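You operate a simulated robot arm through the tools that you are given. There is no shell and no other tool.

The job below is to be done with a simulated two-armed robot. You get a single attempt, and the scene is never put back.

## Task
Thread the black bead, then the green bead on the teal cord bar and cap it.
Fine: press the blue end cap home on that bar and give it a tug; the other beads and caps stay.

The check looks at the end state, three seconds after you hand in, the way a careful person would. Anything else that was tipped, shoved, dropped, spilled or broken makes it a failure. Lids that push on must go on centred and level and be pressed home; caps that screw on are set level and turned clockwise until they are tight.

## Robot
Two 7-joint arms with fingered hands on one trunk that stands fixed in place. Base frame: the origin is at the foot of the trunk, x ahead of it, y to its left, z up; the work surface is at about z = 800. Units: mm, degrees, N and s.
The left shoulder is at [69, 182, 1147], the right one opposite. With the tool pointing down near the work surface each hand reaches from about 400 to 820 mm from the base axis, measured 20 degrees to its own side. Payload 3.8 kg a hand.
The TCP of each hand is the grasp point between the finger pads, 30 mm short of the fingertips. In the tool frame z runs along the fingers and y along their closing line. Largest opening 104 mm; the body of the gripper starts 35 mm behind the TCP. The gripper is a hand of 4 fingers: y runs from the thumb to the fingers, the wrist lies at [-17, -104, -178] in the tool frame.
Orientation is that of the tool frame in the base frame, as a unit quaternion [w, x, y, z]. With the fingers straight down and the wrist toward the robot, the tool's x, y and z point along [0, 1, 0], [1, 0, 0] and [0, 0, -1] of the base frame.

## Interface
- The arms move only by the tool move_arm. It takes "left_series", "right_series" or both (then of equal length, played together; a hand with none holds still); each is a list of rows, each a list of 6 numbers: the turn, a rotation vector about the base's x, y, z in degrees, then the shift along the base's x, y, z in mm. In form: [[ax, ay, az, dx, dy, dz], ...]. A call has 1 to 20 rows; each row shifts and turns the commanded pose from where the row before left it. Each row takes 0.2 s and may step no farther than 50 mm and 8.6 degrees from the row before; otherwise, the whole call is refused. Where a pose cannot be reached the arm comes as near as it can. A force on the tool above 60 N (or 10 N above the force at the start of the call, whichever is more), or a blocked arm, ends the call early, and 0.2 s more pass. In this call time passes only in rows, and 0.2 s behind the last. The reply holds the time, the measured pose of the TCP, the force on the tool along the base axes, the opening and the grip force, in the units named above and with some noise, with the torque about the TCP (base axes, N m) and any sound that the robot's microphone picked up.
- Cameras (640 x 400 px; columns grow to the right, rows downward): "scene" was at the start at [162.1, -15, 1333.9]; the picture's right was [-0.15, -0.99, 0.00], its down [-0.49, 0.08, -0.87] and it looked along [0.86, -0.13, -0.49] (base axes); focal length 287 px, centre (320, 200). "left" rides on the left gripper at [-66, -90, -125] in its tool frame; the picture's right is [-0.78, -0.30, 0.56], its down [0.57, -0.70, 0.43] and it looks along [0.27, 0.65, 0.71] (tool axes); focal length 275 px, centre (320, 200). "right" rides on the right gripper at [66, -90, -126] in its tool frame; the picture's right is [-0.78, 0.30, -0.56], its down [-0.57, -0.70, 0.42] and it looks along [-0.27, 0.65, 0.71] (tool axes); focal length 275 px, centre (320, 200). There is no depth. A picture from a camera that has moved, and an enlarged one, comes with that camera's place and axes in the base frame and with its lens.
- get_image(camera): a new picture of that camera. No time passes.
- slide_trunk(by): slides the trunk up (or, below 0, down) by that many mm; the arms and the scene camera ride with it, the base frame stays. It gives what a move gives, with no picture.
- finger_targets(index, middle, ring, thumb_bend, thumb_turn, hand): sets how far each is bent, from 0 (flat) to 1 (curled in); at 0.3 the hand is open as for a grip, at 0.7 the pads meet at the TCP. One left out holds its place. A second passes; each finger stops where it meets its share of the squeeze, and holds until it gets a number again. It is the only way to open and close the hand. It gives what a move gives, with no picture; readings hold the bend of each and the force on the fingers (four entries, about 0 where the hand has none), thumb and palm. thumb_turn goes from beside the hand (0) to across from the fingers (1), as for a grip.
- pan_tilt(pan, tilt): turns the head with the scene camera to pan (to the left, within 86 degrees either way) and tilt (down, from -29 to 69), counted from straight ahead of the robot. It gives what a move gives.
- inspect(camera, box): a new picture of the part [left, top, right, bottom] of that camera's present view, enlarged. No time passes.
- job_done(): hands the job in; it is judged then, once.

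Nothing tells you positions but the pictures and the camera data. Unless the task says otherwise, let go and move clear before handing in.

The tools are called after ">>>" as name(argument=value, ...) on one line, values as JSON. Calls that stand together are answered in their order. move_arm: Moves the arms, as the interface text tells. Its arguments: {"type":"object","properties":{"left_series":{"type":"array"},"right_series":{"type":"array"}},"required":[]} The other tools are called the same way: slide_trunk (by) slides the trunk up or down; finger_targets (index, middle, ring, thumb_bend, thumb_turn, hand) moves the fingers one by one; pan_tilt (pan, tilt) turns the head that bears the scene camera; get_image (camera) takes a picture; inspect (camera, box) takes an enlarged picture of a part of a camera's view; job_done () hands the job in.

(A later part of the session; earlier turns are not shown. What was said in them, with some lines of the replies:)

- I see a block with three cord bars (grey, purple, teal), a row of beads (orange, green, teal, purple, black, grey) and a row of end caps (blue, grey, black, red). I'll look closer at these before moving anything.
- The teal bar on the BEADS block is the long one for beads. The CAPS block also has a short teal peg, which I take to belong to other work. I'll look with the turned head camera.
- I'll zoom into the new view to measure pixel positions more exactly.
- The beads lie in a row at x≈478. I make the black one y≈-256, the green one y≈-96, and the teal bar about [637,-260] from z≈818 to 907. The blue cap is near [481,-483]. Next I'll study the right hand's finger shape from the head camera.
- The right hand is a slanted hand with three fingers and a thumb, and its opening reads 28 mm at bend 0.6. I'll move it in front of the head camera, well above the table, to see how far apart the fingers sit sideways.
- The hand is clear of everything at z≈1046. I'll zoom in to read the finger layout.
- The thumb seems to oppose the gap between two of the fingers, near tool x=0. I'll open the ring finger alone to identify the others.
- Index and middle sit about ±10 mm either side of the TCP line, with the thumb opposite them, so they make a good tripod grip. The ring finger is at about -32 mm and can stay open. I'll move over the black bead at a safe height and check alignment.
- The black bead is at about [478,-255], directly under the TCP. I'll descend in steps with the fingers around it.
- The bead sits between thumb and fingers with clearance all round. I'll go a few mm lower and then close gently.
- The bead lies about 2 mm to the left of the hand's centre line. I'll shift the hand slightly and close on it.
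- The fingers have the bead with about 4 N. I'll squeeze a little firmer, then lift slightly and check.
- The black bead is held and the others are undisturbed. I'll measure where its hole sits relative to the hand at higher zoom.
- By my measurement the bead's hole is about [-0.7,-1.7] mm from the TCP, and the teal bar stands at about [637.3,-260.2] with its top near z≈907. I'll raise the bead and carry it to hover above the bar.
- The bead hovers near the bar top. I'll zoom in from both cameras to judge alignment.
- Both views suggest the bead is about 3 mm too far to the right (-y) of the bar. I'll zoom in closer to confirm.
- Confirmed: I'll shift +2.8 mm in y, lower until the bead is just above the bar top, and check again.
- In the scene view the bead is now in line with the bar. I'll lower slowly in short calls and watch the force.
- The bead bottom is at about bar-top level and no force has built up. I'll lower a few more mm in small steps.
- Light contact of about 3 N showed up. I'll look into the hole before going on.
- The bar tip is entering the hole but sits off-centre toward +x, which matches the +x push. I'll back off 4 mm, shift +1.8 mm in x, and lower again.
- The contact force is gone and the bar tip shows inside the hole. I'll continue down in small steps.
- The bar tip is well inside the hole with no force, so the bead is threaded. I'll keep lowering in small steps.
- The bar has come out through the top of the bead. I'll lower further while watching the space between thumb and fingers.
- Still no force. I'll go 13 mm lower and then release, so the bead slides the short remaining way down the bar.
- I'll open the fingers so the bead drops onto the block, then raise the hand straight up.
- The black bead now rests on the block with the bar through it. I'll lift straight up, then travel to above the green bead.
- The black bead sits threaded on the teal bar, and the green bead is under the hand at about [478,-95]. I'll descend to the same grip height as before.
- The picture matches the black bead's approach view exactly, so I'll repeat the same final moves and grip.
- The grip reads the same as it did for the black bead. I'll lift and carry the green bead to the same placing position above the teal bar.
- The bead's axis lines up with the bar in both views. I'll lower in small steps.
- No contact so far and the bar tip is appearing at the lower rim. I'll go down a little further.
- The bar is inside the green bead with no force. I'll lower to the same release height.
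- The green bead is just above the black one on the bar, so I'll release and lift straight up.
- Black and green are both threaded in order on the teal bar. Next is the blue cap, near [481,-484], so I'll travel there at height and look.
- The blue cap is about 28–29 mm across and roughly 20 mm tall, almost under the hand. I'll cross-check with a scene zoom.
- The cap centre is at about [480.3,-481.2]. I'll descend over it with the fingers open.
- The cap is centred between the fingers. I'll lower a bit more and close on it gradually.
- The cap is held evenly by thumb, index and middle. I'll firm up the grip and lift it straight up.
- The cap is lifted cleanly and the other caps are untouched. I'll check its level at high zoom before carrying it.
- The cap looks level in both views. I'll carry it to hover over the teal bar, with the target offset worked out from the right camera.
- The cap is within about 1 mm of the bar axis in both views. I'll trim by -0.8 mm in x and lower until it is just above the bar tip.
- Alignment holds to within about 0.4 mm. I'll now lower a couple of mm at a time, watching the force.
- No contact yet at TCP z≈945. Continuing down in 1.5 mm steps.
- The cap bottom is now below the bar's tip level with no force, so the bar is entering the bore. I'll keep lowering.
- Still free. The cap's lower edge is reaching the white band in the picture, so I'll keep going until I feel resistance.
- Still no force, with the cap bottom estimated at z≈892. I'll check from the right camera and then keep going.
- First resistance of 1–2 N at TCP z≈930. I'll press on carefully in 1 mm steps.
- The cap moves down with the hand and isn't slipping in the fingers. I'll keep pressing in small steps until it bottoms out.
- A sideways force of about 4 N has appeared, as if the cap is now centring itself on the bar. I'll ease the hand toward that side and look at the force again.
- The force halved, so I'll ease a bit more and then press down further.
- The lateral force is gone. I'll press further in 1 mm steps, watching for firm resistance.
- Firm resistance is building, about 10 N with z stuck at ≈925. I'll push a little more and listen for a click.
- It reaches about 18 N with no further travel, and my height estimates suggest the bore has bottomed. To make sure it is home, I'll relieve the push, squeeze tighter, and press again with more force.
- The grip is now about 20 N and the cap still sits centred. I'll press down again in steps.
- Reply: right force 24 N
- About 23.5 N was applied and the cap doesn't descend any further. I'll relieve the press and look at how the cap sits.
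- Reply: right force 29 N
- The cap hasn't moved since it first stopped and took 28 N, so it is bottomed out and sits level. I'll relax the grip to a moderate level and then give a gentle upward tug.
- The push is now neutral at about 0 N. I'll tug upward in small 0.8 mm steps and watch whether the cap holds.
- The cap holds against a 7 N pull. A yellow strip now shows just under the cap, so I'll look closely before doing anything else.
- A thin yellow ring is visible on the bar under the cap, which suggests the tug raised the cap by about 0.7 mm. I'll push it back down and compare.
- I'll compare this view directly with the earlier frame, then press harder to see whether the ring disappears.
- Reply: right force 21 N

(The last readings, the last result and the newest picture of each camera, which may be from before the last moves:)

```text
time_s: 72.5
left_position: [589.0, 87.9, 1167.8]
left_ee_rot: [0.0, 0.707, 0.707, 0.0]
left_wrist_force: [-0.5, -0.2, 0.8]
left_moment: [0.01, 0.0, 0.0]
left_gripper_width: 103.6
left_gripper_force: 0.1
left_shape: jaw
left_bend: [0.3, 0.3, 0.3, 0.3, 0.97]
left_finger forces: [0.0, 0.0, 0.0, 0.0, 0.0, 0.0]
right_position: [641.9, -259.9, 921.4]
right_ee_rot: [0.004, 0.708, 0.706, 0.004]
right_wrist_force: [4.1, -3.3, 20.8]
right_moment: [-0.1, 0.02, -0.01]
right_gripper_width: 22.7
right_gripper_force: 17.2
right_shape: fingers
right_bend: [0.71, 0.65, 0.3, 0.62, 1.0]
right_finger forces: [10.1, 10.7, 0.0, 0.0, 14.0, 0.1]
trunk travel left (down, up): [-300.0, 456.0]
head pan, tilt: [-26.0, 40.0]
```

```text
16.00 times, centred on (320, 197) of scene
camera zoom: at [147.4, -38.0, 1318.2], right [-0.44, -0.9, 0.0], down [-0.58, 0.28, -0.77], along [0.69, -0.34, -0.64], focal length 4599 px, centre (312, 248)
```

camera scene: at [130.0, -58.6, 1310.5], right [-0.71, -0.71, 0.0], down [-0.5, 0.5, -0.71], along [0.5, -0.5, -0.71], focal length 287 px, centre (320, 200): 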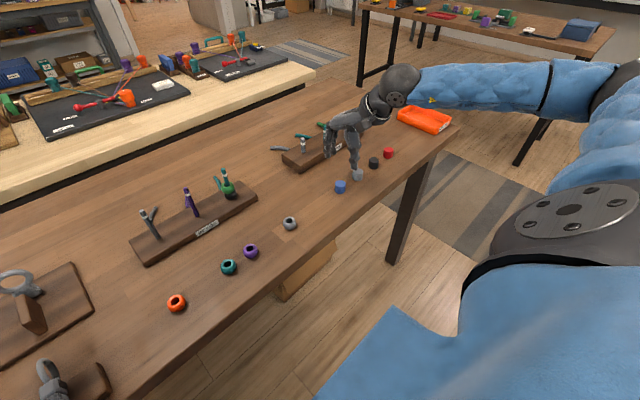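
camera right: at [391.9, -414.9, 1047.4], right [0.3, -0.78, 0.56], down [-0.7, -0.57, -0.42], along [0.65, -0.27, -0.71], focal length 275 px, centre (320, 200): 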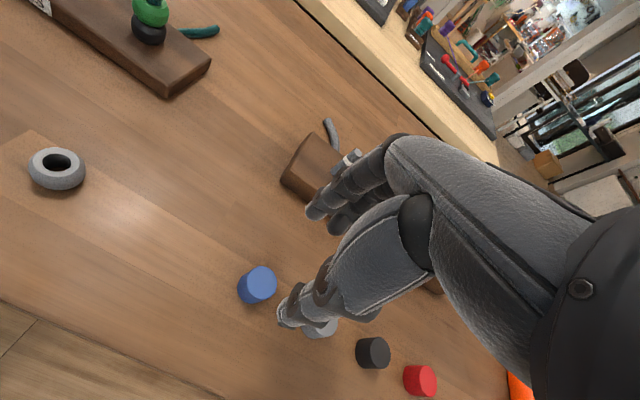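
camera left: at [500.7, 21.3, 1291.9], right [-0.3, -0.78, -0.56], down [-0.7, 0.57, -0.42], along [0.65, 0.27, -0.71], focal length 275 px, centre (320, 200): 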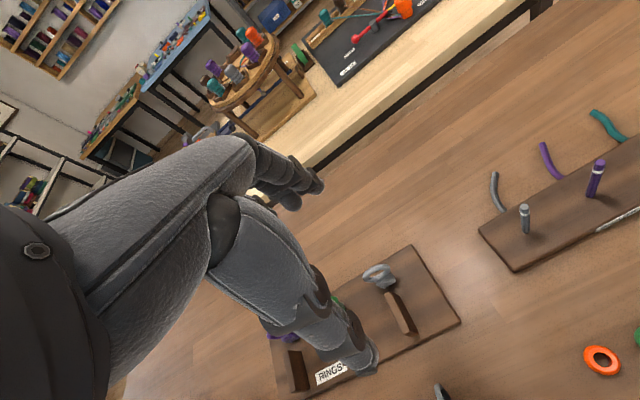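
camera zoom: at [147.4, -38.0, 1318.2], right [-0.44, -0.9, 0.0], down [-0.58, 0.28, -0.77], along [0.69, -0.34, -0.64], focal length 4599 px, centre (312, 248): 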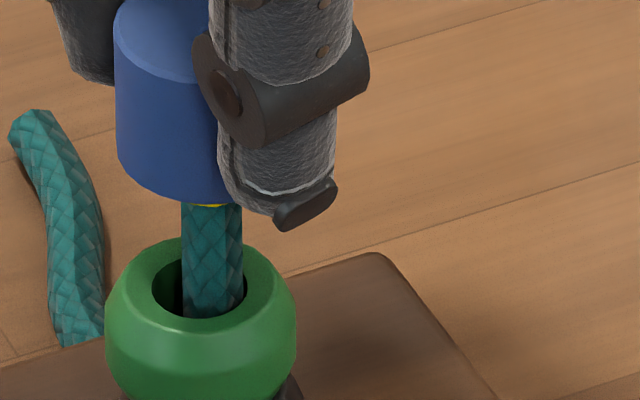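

The ring nearly disappears at 21 N, so its visibility depends on cap height to a fraction of a mm. I'll relax, release the cap, back off, and inspect it unobstructed.

>>> move_arm(right_series=[[0, 0, 0, 0, 0, 2], [0, 0, 0, 0, 0, 2], [0, 0, 0, 0, 0, 1]])

>>> finger_targets(hand="right", index=0.48, middle=0.48, thumb_bend=0.48)

>>> inspect(camera="right", box=[250, 220, 350, 300])

>>> inspect(camera="scene", box=[305, 175, 335, 205])

```text
time_s: 73.3
left_position: [589.8, 87.4, 1166.4]
left_ee_rot: [0.0, 0.707, 0.707, 0.0]
left_wrist_force: [0.6, 0.4, 0.2]
left_moment: [-0.03, 0.01, -0.01]
left_gripper_width: 103.6
left_gripper_force: 0.0
left_shape: jaw
left_bend: [0.3, 0.3, 0.3, 0.3, 0.97]
left_finger forces: [0.0, 0.0, 0.0, 0.0, 0.0, 0.1]
right_position: [640.6, -260.6, 921.3]
right_ee_rot: [0.001, 0.707, 0.707, 0.0]
right_wrist_force: [7.9, -2.6, 13.3]
right_moment: [-0.05, -0.12, -0.01]
right_gripper_width: 22.8
right_gripper_force: 16.5
right_shape: fingers
right_bend: [0.71, 0.65, 0.3, 0.63, 1.0]
right_finger forces: [10.9, 10.6, 0.0, 0.0, 11.5, 0.0]
trunk travel left (down, up): [-300.0, 456.0]
head pan, tilt: [-26.0, 40.0]
```

```text
time_s: 74.3
left_position: [591.1, 86.3, 1166.5]
left_ee_rot: [0.0, 0.707, 0.707, -0.001]
left_wrist_force: [0.0, 0.2, -1.7]
left_moment: [0.0, 0.01, 0.03]
left_gripper_width: 103.6
left_gripper_force: 0.1
left_shape: jaw
left_bend: [0.3, 0.3, 0.3, 0.3, 0.97]
left_finger forces: [0.1, 0.1, 0.1, 0.0, 0.0, 0.0]
right_position: [641.9, -259.9, 920.9]
right_ee_rot: [0.0, 0.707, 0.707, -0.001]
right_wrist_force: [0.5, -0.3, -1.1]
right_moment: [-0.01, 0.01, -0.03]
right_gripper_width: 58.4
right_gripper_force: 0.1
right_shape: fingers
right_bend: [0.48, 0.48, 0.3, 0.48, 1.0]
right_finger forces: [0.0, 0.1, 0.1, 0.1, 0.1, 0.0]
trunk travel left (down, up): [-300.0, 456.0]
head pan, tilt: [-26.0, 40.0]
```

```text
5.00 times, centred on (300, 260) of right
camera zoom: at [551.7, -192.9, 1046.6], right [0.3, -0.78, 0.56], down [-0.7, -0.57, -0.42], along [0.65, -0.27, -0.71], focal length 1376 px, centre (420, -100)
```

zoom: 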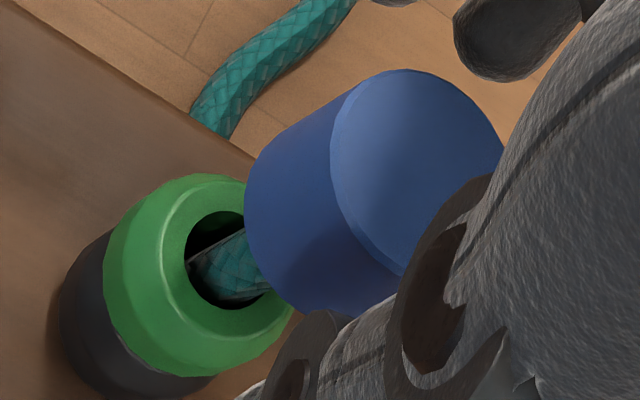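

```text
13.33 times, centred on (320, 190) of scene
camera zoom: at [148.9, -38.4, 1317.8], right [-0.44, -0.9, 0.0], down [-0.58, 0.28, -0.77], along [0.69, -0.34, -0.64], focal length 3832 px, centre (320, 333)
```

zoom: 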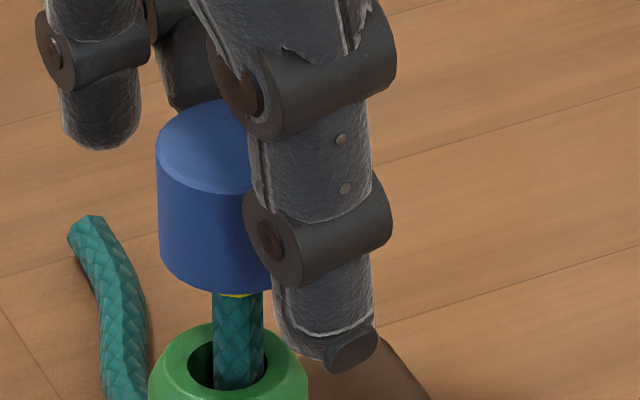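

The cap is released and stands on the bar by itself. I'll lift the hand clear and then use its camera for a lower, closer side view.

>>> move_arm(right_series=[[0, 0, 0, 0, 0, 10], [0, 0, 0, 0, 0, 25], [0, 0, 0, 0, 0, 30]])

>>> inspect(camera="scene", box=[305, 175, 335, 205])

>>> move_arm(right_series=[[0, 0, 0, -34, -23, 0], [0, 0, 0, -34, -23, 0], [0, 0, 0, -34, -23, 0], [0, 0, 0, -34, -23, 0], [0, 0, 0, -34, -23, 0], [0, 0, 0, 0, 0, -35], [0, 0, 0, 0, 0, -35], [0, 0, 0, 0, 0, -25]])

>>> get_image(camera="right")

```text
time_s: 75.1
left_position: [590.0, 87.5, 1166.5]
left_ee_rot: [0.001, 0.707, 0.707, 0.0]
left_wrist_force: [-0.6, 0.2, -0.2]
left_moment: [0.0, 0.01, -0.01]
left_gripper_width: 103.5
left_gripper_force: 0.0
left_shape: jaw
left_bend: [0.3, 0.3, 0.3, 0.3, 0.97]
left_finger forces: [0.0, 0.0, 0.0, 0.0, 0.1, 0.1]
right_position: [642.2, -260.3, 988.1]
right_ee_rot: [0.0, 0.708, 0.707, 0.0]
right_wrist_force: [0.0, -0.1, 0.0]
right_moment: [0.03, -0.02, 0.02]
right_gripper_width: 58.2
right_gripper_force: 0.0
right_shape: fingers
right_bend: [0.48, 0.48, 0.3, 0.48, 1.0]
right_finger forces: [0.0, 0.1, 0.0, 0.0, 0.1, 0.0]
trunk travel left (down, up): [-300.0, 456.0]
head pan, tilt: [-26.0, 40.0]
```

```text
13.33 times, centred on (320, 190) of scene
camera zoom: at [148.7, -38.1, 1317.8], right [-0.44, -0.9, 0.0], down [-0.58, 0.28, -0.77], along [0.69, -0.34, -0.64], focal length 3832 px, centre (320, 333)
```

zoom: 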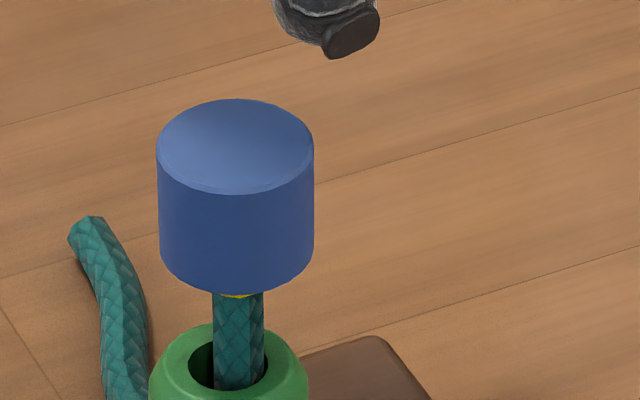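

```text
time_s: 76.9
left_position: [590.6, 86.3, 1166.1]
left_ee_rot: [0.0, 0.707, 0.707, -0.001]
left_wrist_force: [0.1, 0.6, 0.6]
left_moment: [-0.02, -0.03, 0.02]
left_gripper_width: 103.5
left_gripper_force: 0.0
left_shape: jaw
left_bend: [0.3, 0.3, 0.3, 0.3, 0.97]
left_finger forces: [0.1, 0.0, 0.0, 0.0, 0.1, 0.1]
right_position: [471.3, -374.8, 891.2]
right_ee_rot: [0.0, 0.707, 0.707, 0.0]
right_wrist_force: [0.0, -0.2, -0.7]
right_moment: [0.0, 0.0, -0.02]
right_gripper_width: 58.4
right_gripper_force: 0.1
right_shape: fingers
right_bend: [0.48, 0.48, 0.3, 0.48, 1.0]
right_finger forces: [0.0, 0.1, 0.0, 0.0, 0.1, 0.1]
trunk travel left (down, up): [-300.0, 456.0]
head pan, tilt: [-26.0, 40.0]
```

```text
taken
camera right: at [381.7, -307.7, 1016.9], right [0.3, -0.78, 0.56], down [-0.7, -0.57, -0.42], along [0.65, -0.27, -0.71], focal length 275 px, centre (320, 200)
```

right: 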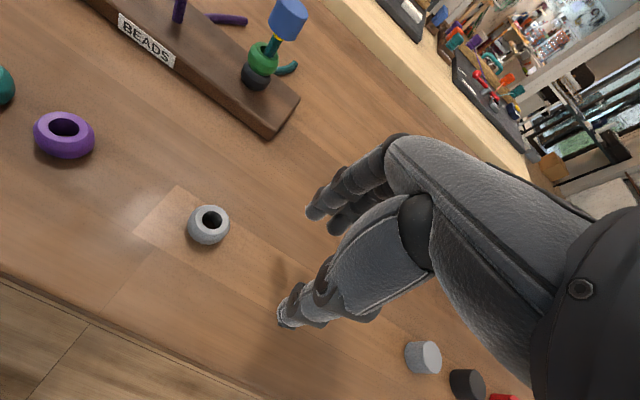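

>>> inspect(camera="right", box=[235, 0, 315, 100])

>>> inspect(camera="right", box=[262, 25, 292, 55])

>>> inspect(camera="scene", box=[300, 170, 340, 215])

```text
4.00 times, centred on (275, 50) of right
camera zoom: at [381.7, -307.7, 1016.9], right [0.3, -0.78, 0.56], down [-0.7, -0.57, -0.42], along [0.65, -0.27, -0.71], focal length 1101 px, centre (500, 800)
```

zoom: 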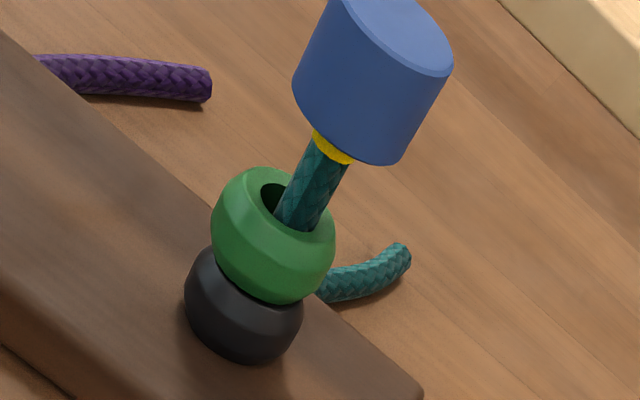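

```text
13.33 times, centred on (277, 40) of right
camera zoom: at [381.7, -307.7, 1016.9], right [0.3, -0.78, 0.56], down [-0.7, -0.57, -0.42], along [0.65, -0.27, -0.71], focal length 3670 px, centre (893, 2333)
```

zoom: 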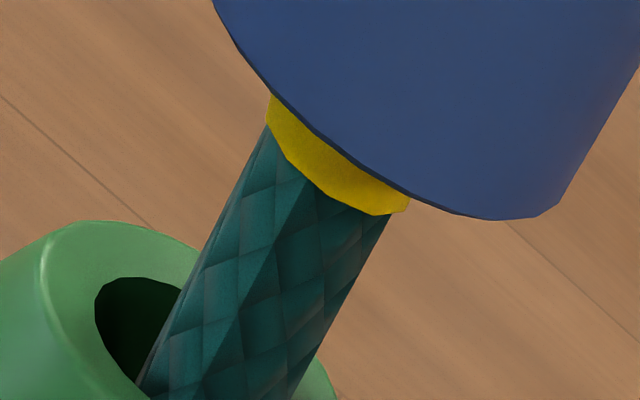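

```text
8.89 times, centred on (320, 192) of scene
camera zoom: at [149.3, -38.5, 1317.7], right [-0.44, -0.9, 0.0], down [-0.58, 0.28, -0.77], along [0.69, -0.34, -0.64], focal length 2555 px, centre (320, 267)
```

zoom: 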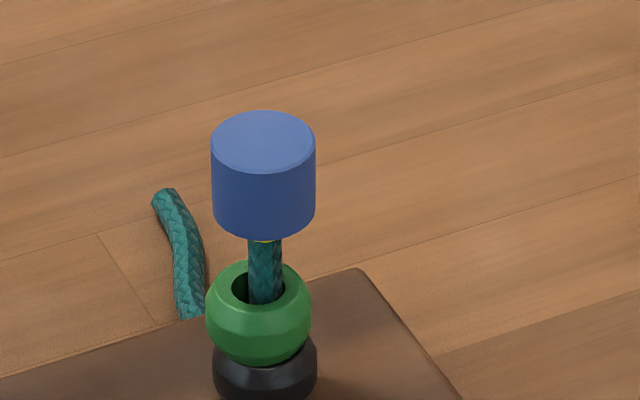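

The cap stands level and centred with its rim at the lower edge of the white band (z≈885), and a yellow collar shows beneath it. I'm not sure what the collar signals, so I'll go back, regrip, press more firmly, and check again.

>>> move_arm(right_series=[[0, 0, 0, 0, 0, 25], [0, 0, 0, 0, 0, 35], [0, 0, 0, 0, 0, 35], [0, 0, 0, 34, 23, 0], [0, 0, 0, 34, 23, 0], [0, 0, 0, 34, 23, 0], [0, 0, 0, 34, 23, 0], [0, 0, 0, 34, 23, 0]])

>>> inspect(camera="right", box=[230, 220, 350, 310])

>>> inspect(camera="scene", box=[295, 155, 345, 205])

```text
time_s: 78.7
left_position: [591.5, 87.5, 1165.2]
left_ee_rot: [-0.001, 0.707, 0.707, -0.001]
left_wrist_force: [-0.1, -0.1, -0.5]
left_moment: [-0.01, 0.0, 0.0]
left_gripper_width: 103.5
left_gripper_force: 0.2
left_shape: jaw
left_bend: [0.3, 0.3, 0.3, 0.3, 0.97]
left_finger forces: [0.1, 0.0, 0.0, 0.0, 0.0, 0.0]
right_position: [641.7, -257.7, 985.1]
right_ee_rot: [0.0, 0.707, 0.707, -0.001]
right_wrist_force: [0.0, 0.2, -0.3]
right_moment: [-0.01, 0.05, -0.02]
right_gripper_width: 58.5
right_gripper_force: 0.0
right_shape: fingers
right_bend: [0.48, 0.48, 0.3, 0.48, 1.0]
right_finger forces: [0.0, 0.1, 0.0, 0.0, 0.0, 0.0]
trunk travel left (down, up): [-300.0, 456.0]
head pan, tilt: [-26.0, 40.0]
```

```text
4.44 times, centred on (290, 265) of right
camera zoom: at [553.0, -191.3, 1110.4], right [0.3, -0.78, 0.56], down [-0.7, -0.57, -0.42], along [0.65, -0.27, -0.71], focal length 1224 px, centre (453, -89)
```

zoom: 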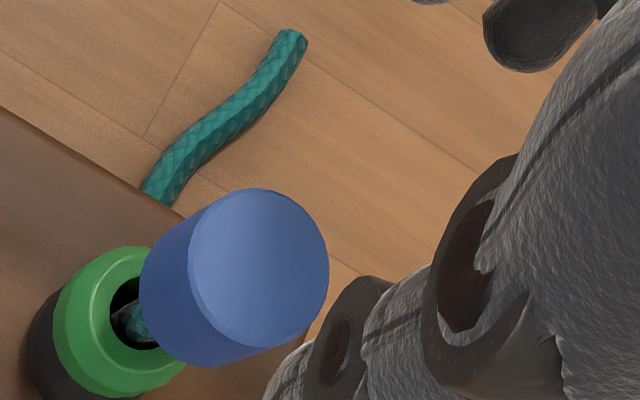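

```text
8.00 times, centred on (320, 180) of scene
camera zoom: at [149.7, -37.7, 1317.7], right [-0.44, -0.9, 0.0], down [-0.58, 0.28, -0.77], along [0.69, -0.34, -0.64], focal length 2299 px, centre (320, 360)
```

zoom: 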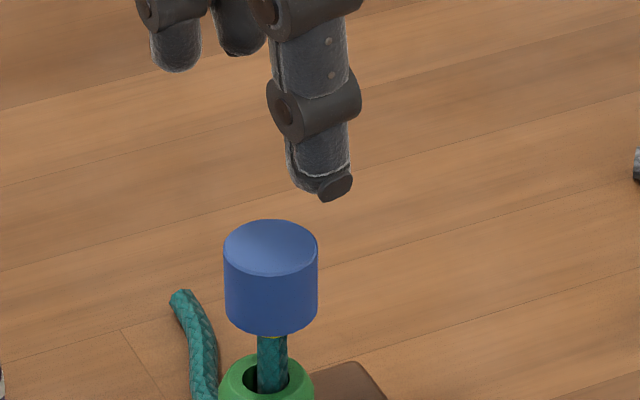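

The hand is back over the cap. I'll descend around it at the same release pose.

>>> move_arm(right_series=[[0, 0, 0, 0, 0, -20], [0, 0, 0, 0, 0, -20], [0, 0, 0, 0, 0, -15], [0, 0, 0, 0, 0, -8], [0, 0, 0, 0, 0, 0]])

>>> inspect(camera="right", box=[250, 220, 350, 300])

>>> inspect(camera="scene", box=[305, 175, 335, 205])

```text
time_s: 79.9
left_position: [590.7, 87.9, 1166.0]
left_ee_rot: [0.0, 0.707, 0.707, 0.0]
left_wrist_force: [0.7, -0.2, 0.5]
left_moment: [0.01, -0.01, -0.02]
left_gripper_width: 103.8
left_gripper_force: 0.0
left_shape: jaw
left_bend: [0.3, 0.3, 0.3, 0.3, 0.97]
left_finger forces: [0.0, 0.0, 0.1, 0.0, 0.0, 0.1]
right_position: [641.2, -260.2, 922.6]
right_ee_rot: [-0.001, 0.707, 0.707, 0.001]
right_wrist_force: [-0.6, -0.5, -0.6]
right_moment: [0.02, -0.03, 0.01]
right_gripper_width: 58.4
right_gripper_force: 0.1
right_shape: fingers
right_bend: [0.48, 0.48, 0.3, 0.48, 1.0]
right_finger forces: [0.0, 0.0, 0.1, 0.1, 0.0, 0.0]
trunk travel left (down, up): [-300.0, 456.0]
head pan, tilt: [-26.0, 40.0]
```

```text
5.00 times, centred on (300, 260) of right
camera zoom: at [551.7, -192.9, 1048.1], right [0.3, -0.78, 0.56], down [-0.7, -0.57, -0.42], along [0.65, -0.27, -0.71], focal length 1376 px, centre (420, -100)
```

zoom: 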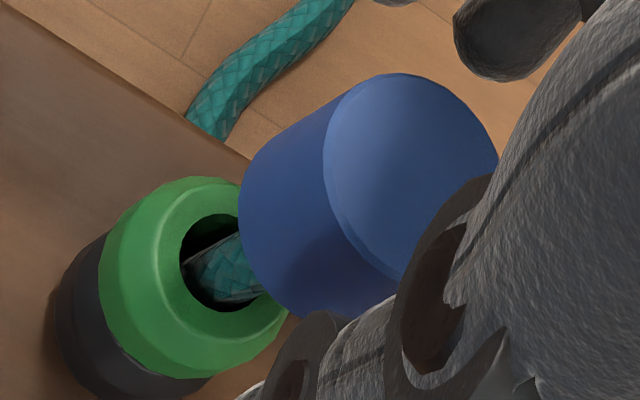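

```text
13.33 times, centred on (320, 190) of scene
camera zoom: at [149.0, -38.3, 1317.8], right [-0.44, -0.9, 0.0], down [-0.58, 0.28, -0.77], along [0.69, -0.34, -0.64], focal length 3832 px, centre (320, 333)
```

zoom: 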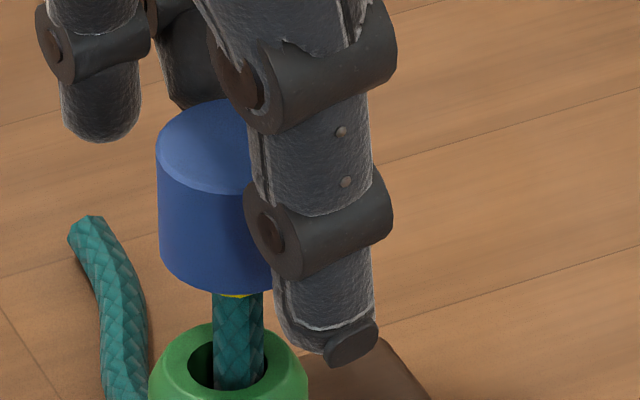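

The hand is around the cap and it hasn't moved. I'll close gradually and firmly.

>>> finger_targets(hand="right", index=0.58, middle=0.58, thumb_bend=0.58)

>>> finger_targets(hand="right", index=0.68, middle=0.68, thumb_bend=0.68)

>>> finger_targets(hand="right", index=0.82, middle=0.82, thumb_bend=0.82)

>>> inspect(camera="right", box=[250, 220, 350, 300])

```text
time_s: 80.9
left_position: [590.4, 87.3, 1166.9]
left_ee_rot: [0.0, 0.708, 0.706, -0.001]
left_wrist_force: [-0.2, 0.5, -0.1]
left_moment: [-0.03, 0.03, -0.01]
left_gripper_width: 103.8
left_gripper_force: 0.1
left_shape: jaw
left_bend: [0.3, 0.3, 0.3, 0.3, 0.97]
left_finger forces: [0.0, 0.0, 0.0, 0.1, 0.0, 0.1]
right_position: [640.6, -260.9, 923.5]
right_ee_rot: [-0.001, 0.707, 0.707, 0.0]
right_wrist_force: [0.3, 0.7, -0.4]
right_moment: [0.0, -0.02, -0.03]
right_gripper_width: 36.4
right_gripper_force: 0.2
right_shape: fingers
right_bend: [0.57, 0.57, 0.3, 0.57, 1.0]
right_finger forces: [0.0, 0.0, 0.1, 0.0, 0.1, 0.1]
trunk travel left (down, up): [-300.0, 456.0]
head pan, tilt: [-26.0, 40.0]
```

```text
time_s: 81.9
left_position: [588.9, 86.7, 1164.7]
left_ee_rot: [-0.001, 0.707, 0.707, -0.001]
left_wrist_force: [-0.3, 0.7, 0.3]
left_moment: [0.02, -0.03, 0.02]
left_gripper_width: 103.7
left_gripper_force: 0.1
left_shape: jaw
left_bend: [0.3, 0.3, 0.3, 0.3, 0.97]
left_finger forces: [0.0, 0.0, 0.1, 0.1, 0.0, 0.0]
right_position: [641.3, -259.8, 922.6]
right_ee_rot: [0.0, 0.707, 0.707, -0.001]
right_wrist_force: [-0.6, 1.2, -0.9]
right_moment: [0.04, 0.01, -0.01]
right_gripper_width: 24.0
right_gripper_force: 6.8
right_shape: fingers
right_bend: [0.63, 0.65, 0.3, 0.61, 1.0]
right_finger forces: [3.3, 2.8, 0.1, 0.1, 7.1, 0.0]
trunk travel left (down, up): [-300.0, 456.0]
head pan, tilt: [-26.0, 40.0]
```

```text
time_s: 82.9
left_position: [590.4, 85.6, 1165.9]
left_ee_rot: [-0.001, 0.707, 0.707, -0.001]
left_wrist_force: [0.1, 0.1, -0.4]
left_moment: [-0.01, 0.03, 0.0]
left_gripper_width: 103.8
left_gripper_force: 0.1
left_shape: jaw
left_bend: [0.3, 0.3, 0.3, 0.3, 0.97]
left_finger forces: [0.0, 0.0, 0.2, 0.1, 0.1, 0.1]
right_position: [641.3, -259.7, 922.7]
right_ee_rot: [-0.001, 0.707, 0.707, -0.001]
right_wrist_force: [-3.2, -0.6, -5.5]
right_moment: [-0.03, 0.05, 0.04]
right_gripper_width: 22.2
right_gripper_force: 22.2
right_shape: fingers
right_bend: [0.61, 0.65, 0.3, 0.63, 1.0]
right_finger forces: [10.8, 9.8, 0.0, 0.0, 24.5, 0.1]
trunk travel left (down, up): [-300.0, 456.0]
head pan, tilt: [-26.0, 40.0]
```

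```text
5.00 times, centred on (300, 260) of right
camera zoom: at [551.6, -193.2, 1047.6], right [0.3, -0.78, 0.56], down [-0.7, -0.57, -0.42], along [0.65, -0.27, -0.71], focal length 1376 px, centre (420, -100)
```

zoom: 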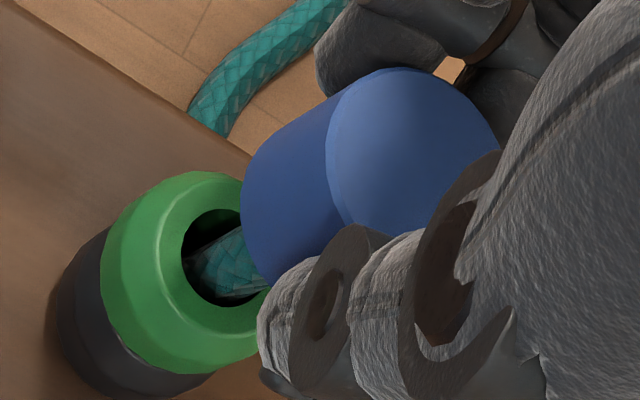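

The grip is about 24 N. Now I'll press down firmly in steps.

>>> move_arm(right_series=[[0, 0, 0, 0, 0, -2], [0, 0, 0, 0, 0, -2], [0, 0, 0, 0, 0, -2]])

>>> move_arm(right_series=[[0, 0, 0, 0, 0, -2], [0, 0, 0, 0, 0, -1.5]])

>>> inspect(camera="right", box=[250, 220, 350, 300])

>>> inspect(camera="scene", box=[305, 175, 335, 205])

```text
time_s: 83.7
left_position: [588.7, 86.5, 1168.0]
left_ee_rot: [0.0, 0.707, 0.707, 0.0]
left_wrist_force: [0.2, -0.3, -0.5]
left_moment: [0.01, -0.03, -0.02]
left_gripper_width: 103.8
left_gripper_force: 0.0
left_shape: jaw
left_bend: [0.3, 0.3, 0.3, 0.3, 0.97]
left_finger forces: [0.0, 0.1, 0.1, 0.0, 0.1, 0.0]
right_position: [641.4, -260.2, 920.2]
right_ee_rot: [0.003, 0.707, 0.707, 0.003]
right_wrist_force: [-4.6, -3.6, 11.3]
right_moment: [-0.07, 0.13, -0.02]
right_gripper_width: 21.8
right_gripper_force: 24.3
right_shape: fingers
right_bend: [0.61, 0.65, 0.3, 0.63, 1.0]
right_finger forces: [11.2, 11.9, 0.1, 0.0, 26.1, 0.0]
trunk travel left (down, up): [-300.0, 456.0]
head pan, tilt: [-26.0, 40.0]
```

```text
time_s: 84.3
left_position: [586.8, 87.7, 1167.6]
left_ee_rot: [0.001, 0.708, 0.706, 0.0]
left_wrist_force: [-0.5, 0.1, 0.1]
left_moment: [0.03, -0.01, -0.02]
left_gripper_width: 103.9
left_gripper_force: 0.0
left_shape: jaw
left_bend: [0.3, 0.3, 0.3, 0.3, 0.97]
left_finger forces: [0.0, 0.0, 0.0, 0.0, 0.0, 0.1]
right_position: [642.3, -259.7, 918.1]
right_ee_rot: [0.003, 0.708, 0.706, 0.005]
right_wrist_force: [-2.3, -4.6, 26.4]
right_moment: [-0.14, 0.11, -0.03]
right_gripper_width: 22.1
right_gripper_force: 27.8
right_shape: fingers
right_bend: [0.61, 0.64, 0.3, 0.64, 1.0]
right_finger forces: [13.1, 14.5, 0.0, 0.0, 27.8, 0.0]
trunk travel left (down, up): [-300.0, 456.0]
head pan, tilt: [-26.0, 40.0]
```

```text
5.00 times, centred on (300, 260) of right
camera zoom: at [550.4, -192.9, 1044.1], right [0.29, -0.78, 0.56], down [-0.7, -0.57, -0.43], along [0.66, -0.26, -0.71], focal length 1376 px, centre (420, -100)
```

zoom: 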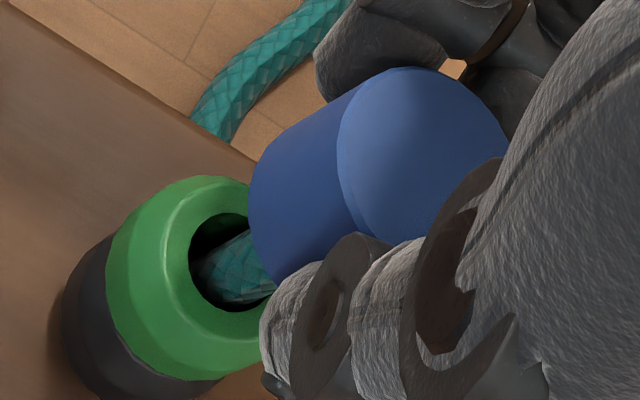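

```text
13.33 times, centred on (320, 190) of scene
camera zoom: at [145.9, -37.9, 1318.4], right [-0.44, -0.9, 0.0], down [-0.58, 0.28, -0.77], along [0.69, -0.34, -0.64], focal length 3832 px, centre (320, 333)
```

zoom: 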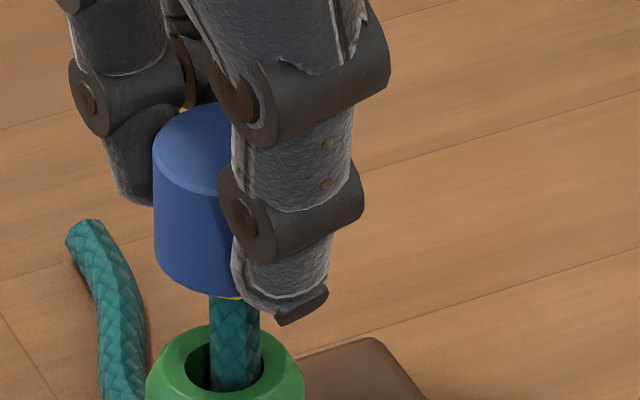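

26 N and the cap doesn't move; the sliver of yellow is unchanged. I'll go a bit higher, staying below the 60 N limit.

>>> move_arm(right_series=[[0, 0, 0, 0, 0, -2]])

>>> move_arm(right_series=[[0, 0, 0, 0, 0, -2]])

>>> inspect(camera="scene", box=[305, 175, 335, 205])

>>> inspect(camera="right", box=[250, 220, 350, 300])

```text
time_s: 84.7
left_position: [587.0, 86.8, 1168.9]
left_ee_rot: [0.0, 0.707, 0.707, 0.001]
left_wrist_force: [0.3, 0.2, -0.3]
left_moment: [0.05, -0.01, -0.04]
left_gripper_width: 103.9
left_gripper_force: 0.0
left_shape: jaw
left_bend: [0.3, 0.3, 0.3, 0.3, 0.97]
left_finger forces: [0.0, 0.0, 0.0, 0.0, 0.0, 0.0]
right_position: [641.1, -260.8, 918.6]
right_ee_rot: [0.003, 0.708, 0.706, 0.005]
right_wrist_force: [-1.8, -5.4, 33.8]
right_moment: [-0.12, 0.14, -0.01]
right_gripper_width: 21.6
right_gripper_force: 28.7
right_shape: fingers
right_bend: [0.71, 0.64, 0.3, 0.64, 1.0]
right_finger forces: [13.3, 15.5, 0.0, 0.0, 28.6, 0.0]
trunk travel left (down, up): [-300.0, 456.0]
head pan, tilt: [-26.0, 40.0]
```

```text
time_s: 85.1
left_position: [585.6, 87.5, 1169.4]
left_ee_rot: [0.001, 0.707, 0.707, 0.001]
left_wrist_force: [0.7, -0.2, -0.5]
left_moment: [-0.01, 0.02, -0.02]
left_gripper_width: 103.8
left_gripper_force: 0.1
left_shape: jaw
left_bend: [0.3, 0.3, 0.3, 0.3, 0.97]
left_finger forces: [0.1, 0.0, 0.1, 0.1, 0.0, 0.1]
right_position: [643.2, -259.6, 918.7]
right_ee_rot: [0.004, 0.707, 0.707, 0.006]
right_wrist_force: [-2.5, -6.8, 37.3]
right_moment: [-0.19, 0.18, -0.03]
right_gripper_width: 21.9
right_gripper_force: 28.9
right_shape: fingers
right_bend: [0.71, 0.64, 0.3, 0.64, 1.0]
right_finger forces: [13.5, 16.1, 0.1, 0.0, 29.4, 0.0]
trunk travel left (down, up): [-300.0, 456.0]
head pan, tilt: [-26.0, 40.0]
```

```text
13.33 times, centred on (320, 190) of scene
camera zoom: at [144.8, -37.6, 1318.5], right [-0.44, -0.9, 0.0], down [-0.58, 0.28, -0.77], along [0.69, -0.34, -0.64], focal length 3832 px, centre (320, 333)
```

zoom: 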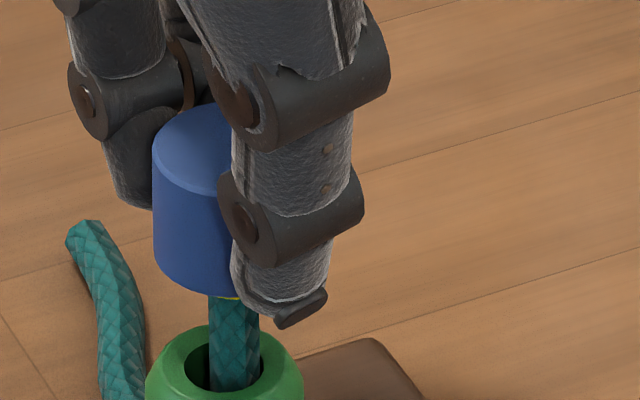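

```text
5.00 times, centred on (300, 260) of right
camera zoom: at [550.1, -192.9, 1043.0], right [0.29, -0.78, 0.56], down [-0.7, -0.57, -0.44], along [0.66, -0.26, -0.7], focal length 1376 px, centre (420, -100)
```

zoom: 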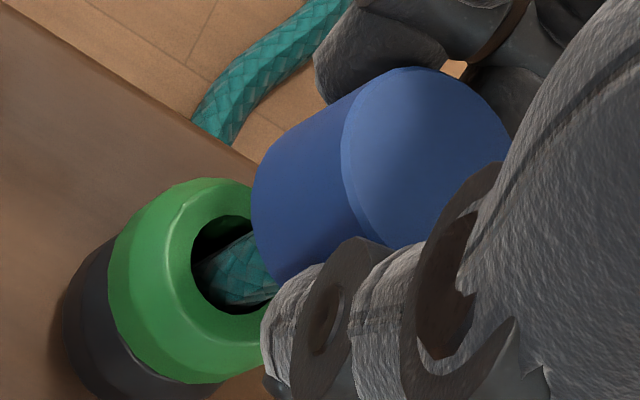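

37 N was applied and the cap stayed put, so it is fully home. I'll relieve the press, give it one more light tug to confirm it holds, and release.

>>> move_arm(right_series=[[0, 0, 0, 0, 0, 3], [0, 0, 0, 0, 0, 3], [0, 0, 0, 0, 0, 3], [0, 0, 0, 0, 0, 1.5]])

>>> finger_targets(hand="right", index=0.71, middle=0.71, thumb_bend=0.71)

```text
time_s: 86.1
left_position: [589.1, 87.1, 1166.3]
left_ee_rot: [0.0, 0.707, 0.707, 0.0]
left_wrist_force: [0.9, -0.4, 0.0]
left_moment: [0.01, -0.02, 0.02]
left_gripper_width: 103.9
left_gripper_force: 0.1
left_shape: jaw
left_bend: [0.3, 0.3, 0.3, 0.3, 0.97]
left_finger forces: [0.0, 0.0, 0.1, 0.0, 0.1, 0.0]
right_position: [641.1, -259.4, 919.2]
right_ee_rot: [-0.001, 0.707, 0.707, -0.001]
right_wrist_force: [2.4, -4.4, 12.1]
right_moment: [-0.09, -0.1, -0.05]
right_gripper_width: 22.0
right_gripper_force: 25.6
right_shape: fingers
right_bend: [0.6, 0.64, 0.3, 0.66, 1.0]
right_finger forces: [13.6, 14.1, 0.0, 0.1, 23.6, 0.0]
trunk travel left (down, up): [-300.0, 456.0]
head pan, tilt: [-26.0, 40.0]
```

```text
time_s: 87.1
left_position: [589.2, 87.0, 1166.4]
left_ee_rot: [0.0, 0.707, 0.708, 0.0]
left_wrist_force: [0.0, 1.1, -0.1]
left_moment: [-0.02, -0.02, 0.0]
left_gripper_width: 103.6
left_gripper_force: 0.1
left_shape: jaw
left_bend: [0.3, 0.3, 0.3, 0.3, 0.97]
left_finger forces: [0.0, 0.0, 0.1, 0.0, 0.0, 0.0]
right_position: [640.2, -259.9, 920.5]
right_ee_rot: [0.001, 0.707, 0.707, 0.0]
right_wrist_force: [1.9, -1.5, 6.8]
right_moment: [-0.08, 0.06, -0.05]
right_gripper_width: 23.2
right_gripper_force: 13.4
right_shape: fingers
right_bend: [0.62, 0.65, 0.3, 0.64, 1.0]
right_finger forces: [7.0, 8.4, 0.0, 0.1, 11.4, 0.0]
trunk travel left (down, up): [-300.0, 456.0]
head pan, tilt: [-26.0, 40.0]
```

Still 7 N of downward push remains. I'll raise to neutral and then tug lightly.

>>> move_arm(right_series=[[0, 0, 0, 0, 0, 1], [0, 0, 0, 0, 0, 0.7]])

>>> move_arm(right_series=[[0, 0, 0, 0, 0, 0.8]])

>>> move_arm(right_series=[[0, 0, 0, 0, 0, 0.8]])

>>> inspect(camera="scene", box=[305, 175, 335, 205])

```text
time_s: 87.7
left_position: [589.1, 87.3, 1166.9]
left_ee_rot: [-0.001, 0.707, 0.708, -0.001]
left_wrist_force: [-0.3, 0.1, -0.7]
left_moment: [0.01, 0.03, -0.01]
left_gripper_width: 103.6
left_gripper_force: 0.2
left_shape: jaw
left_bend: [0.3, 0.3, 0.3, 0.3, 0.97]
left_finger forces: [0.1, 0.0, 0.0, 0.1, 0.1, 0.0]
right_position: [641.9, -259.9, 919.8]
right_ee_rot: [-0.002, 0.707, 0.707, -0.002]
right_wrist_force: [0.8, -0.7, 1.2]
right_moment: [-0.06, 0.06, -0.03]
right_gripper_width: 23.2
right_gripper_force: 12.4
right_shape: fingers
right_bend: [0.62, 0.65, 0.3, 0.64, 1.0]
right_finger forces: [6.4, 7.6, 0.1, 0.0, 10.7, 0.0]
trunk travel left (down, up): [-300.0, 456.0]
head pan, tilt: [-26.0, 40.0]
```

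```text
time_s: 88.1
left_position: [591.7, 86.9, 1166.5]
left_ee_rot: [0.0, 0.707, 0.707, 0.0]
left_wrist_force: [-1.0, 0.2, -0.3]
left_moment: [-0.01, 0.01, 0.01]
left_gripper_width: 103.6
left_gripper_force: 0.0
left_shape: jaw
left_bend: [0.3, 0.3, 0.3, 0.3, 0.97]
left_finger forces: [0.1, 0.0, 0.0, 0.0, 0.1, 0.1]
right_position: [641.1, -259.4, 920.9]
right_ee_rot: [-0.002, 0.707, 0.707, -0.001]
right_wrist_force: [0.9, -0.6, -2.4]
right_moment: [-0.03, 0.0, -0.03]
right_gripper_width: 23.3
right_gripper_force: 11.2
right_shape: fingers
right_bend: [0.62, 0.65, 0.3, 0.63, 1.0]
right_finger forces: [5.6, 6.8, 0.1, 0.1, 10.4, 0.0]
trunk travel left (down, up): [-300.0, 456.0]
head pan, tilt: [-26.0, 40.0]
```

```text
time_s: 88.5
left_position: [590.9, 86.5, 1166.4]
left_ee_rot: [0.0, 0.707, 0.707, 0.0]
left_wrist_force: [-0.5, -0.6, -0.5]
left_moment: [0.0, 0.0, -0.01]
left_gripper_width: 103.8
left_gripper_force: 0.1
left_shape: jaw
left_bend: [0.3, 0.3, 0.3, 0.3, 0.97]
left_finger forces: [0.1, 0.0, 0.0, 0.0, 0.1, 0.1]
right_position: [641.8, -260.1, 922.1]
right_ee_rot: [-0.001, 0.707, 0.707, -0.001]
right_wrist_force: [-0.9, -0.2, -6.4]
right_moment: [0.0, 0.07, 0.02]
right_gripper_width: 23.1
right_gripper_force: 11.0
right_shape: fingers
right_bend: [0.63, 0.65, 0.3, 0.63, 1.0]
right_finger forces: [5.5, 6.2, 0.1, 0.1, 10.4, 0.0]
trunk travel left (down, up): [-300.0, 456.0]
head pan, tilt: [-26.0, 40.0]
```

```text
13.33 times, centred on (320, 190) of scene
camera zoom: at [149.6, -38.6, 1317.6], right [-0.44, -0.9, 0.0], down [-0.58, 0.28, -0.77], along [0.69, -0.34, -0.64], focal length 3832 px, centre (320, 333)
```

zoom: 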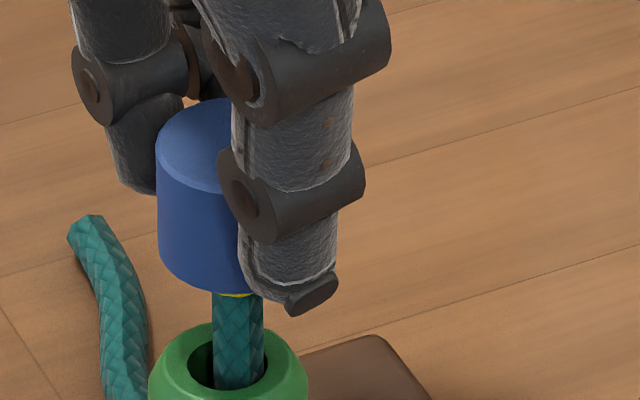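

A tug of 6.4 N held and the cap did not move. I'll go back to neutral, release, lift straight up, and move clear.

>>> move_arm(right_series=[[0, 0, 0, 0, 0, -1.2]])

>>> finger_targets(hand="right", index=0.46, middle=0.46, thumb_bend=0.46)

>>> move_arm(right_series=[[0, 0, 0, 0, 0, 10], [0, 0, 0, 0, 0, 25], [0, 0, 0, 0, 0, 35], [0, 0, 0, 0, 0, 40], [0, 0, 0, -35, -20, 25], [0, 0, 0, -40, -20, 20], [0, 0, 0, -40, -20, 0]])

>>> get_image(camera="scene")

>>> inspect(camera="scene", box=[270, 160, 370, 260])

```text
time_s: 88.9
left_position: [590.8, 86.3, 1165.6]
left_ee_rot: [-0.001, 0.707, 0.707, 0.0]
left_wrist_force: [-0.2, 0.4, 0.3]
left_moment: [-0.01, -0.04, -0.01]
left_gripper_width: 103.9
left_gripper_force: 0.1
left_shape: jaw
left_bend: [0.3, 0.3, 0.3, 0.3, 0.97]
left_finger forces: [0.1, 0.0, 0.0, 0.1, 0.1, 0.1]
right_position: [643.3, -259.6, 922.6]
right_ee_rot: [0.0, 0.708, 0.707, -0.002]
right_wrist_force: [-2.2, -0.9, -4.2]
right_moment: [-0.04, 0.1, -0.04]
right_gripper_width: 23.4
right_gripper_force: 11.0
right_shape: fingers
right_bend: [0.63, 0.66, 0.3, 0.63, 1.0]
right_finger forces: [5.1, 5.8, 0.0, 0.0, 11.2, 0.0]
trunk travel left (down, up): [-300.0, 456.0]
head pan, tilt: [-26.0, 40.0]
```

```text
time_s: 89.9
left_position: [590.3, 87.2, 1167.1]
left_ee_rot: [-0.001, 0.707, 0.707, -0.001]
left_wrist_force: [-0.6, 0.8, 0.3]
left_moment: [0.0, -0.02, -0.02]
left_gripper_width: 103.7
left_gripper_force: 0.1
left_shape: jaw
left_bend: [0.3, 0.3, 0.3, 0.3, 0.97]
left_finger forces: [0.1, 0.1, 0.0, 0.0, 0.0, 0.0]
right_position: [642.5, -259.5, 921.9]
right_ee_rot: [0.0, 0.707, 0.707, 0.0]
right_wrist_force: [-0.3, -0.6, 0.0]
right_moment: [-0.01, 0.02, -0.03]
right_gripper_width: 63.3
right_gripper_force: 0.1
right_shape: fingers
right_bend: [0.46, 0.46, 0.3, 0.46, 1.0]
right_finger forces: [0.0, 0.0, 0.0, 0.2, 0.0, 0.0]
trunk travel left (down, up): [-300.0, 456.0]
head pan, tilt: [-26.0, 40.0]
```

```text
time_s: 91.5
left_position: [590.1, 85.8, 1167.2]
left_ee_rot: [0.0, 0.707, 0.708, 0.0]
left_wrist_force: [-0.2, 0.0, -0.2]
left_moment: [0.01, 0.03, 0.03]
left_gripper_width: 103.7
left_gripper_force: 0.1
left_shape: jaw
left_bend: [0.3, 0.3, 0.3, 0.3, 0.97]
left_finger forces: [0.0, 0.0, 0.0, 0.0, 0.0, 0.1]
right_position: [525.1, -321.0, 1078.9]
right_ee_rot: [0.001, 0.707, 0.707, 0.0]
right_wrist_force: [0.0, -0.7, -0.6]
right_moment: [0.02, -0.03, 0.0]
right_gripper_width: 63.7
right_gripper_force: 0.0
right_shape: fingers
right_bend: [0.46, 0.46, 0.3, 0.46, 1.0]
right_finger forces: [0.0, 0.0, 0.0, 0.0, 0.1, 0.0]
trunk travel left (down, up): [-300.0, 456.0]
head pan, tilt: [-26.0, 40.0]
```

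```text
taken
camera scene: at [147.9, -39.1, 1317.9], right [-0.44, -0.9, 0.0], down [-0.58, 0.28, -0.77], along [0.69, -0.34, -0.64], focal length 287 px, centre (320, 200)
```

scene: 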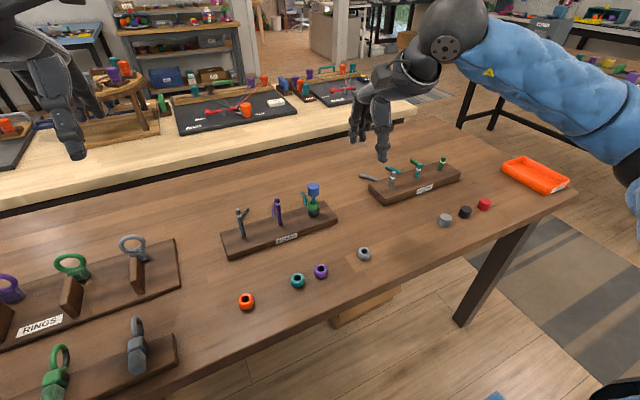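

```text
4.00 times, centred on (320, 210) of scene
camera zoom: at [147.9, -39.1, 1317.9], right [-0.44, -0.9, 0.0], down [-0.58, 0.28, -0.77], along [0.69, -0.34, -0.64], focal length 1150 px, centre (320, 160)
```

zoom: 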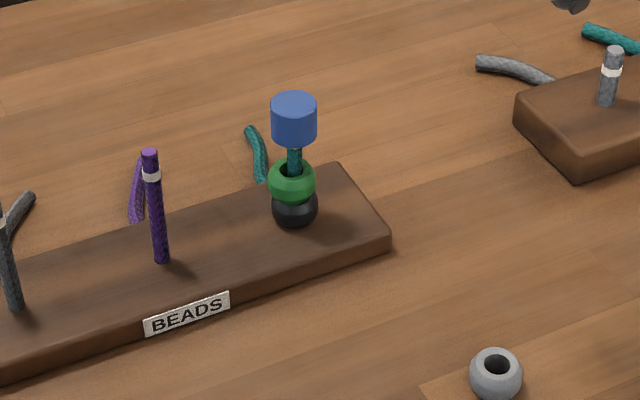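

The teal bar carries the black bead, then the green one, with the blue cap level and centred on top. It took a 37 N press without moving further and held a tug of about 6 N. A yellow collar shows under its rim; it appeared at the first tug and I don't know what it signals. The other beads and caps are where they were and both hands are clear, so I'm handing in.

>>> job_done()

```text
The job is handed in.
```

The teal bar on the BEADS block now carries the black bead, then the green bead, with the blue end cap pressed on top. I've handed the job in and have no result yet.

- **Cap seating:** the cap sits level and centred, with its rim at the lower edge of the bar's white band. It moved no further under a 37 N press. A first tug of about 7 N lifted it just under 1 mm. I pressed it back down, and a second tug of about 6 N did not move it.
- **Unexplained yellow collar:** a yellow ring showed on the bar just under the cap's rim after the first tug and stayed visible through the later presses. I don't know what it signals. The robot also reported no click at any point.
- **Everything else:** the other beads and caps look undisturbed in the last picture, and both hands are clear of the table.
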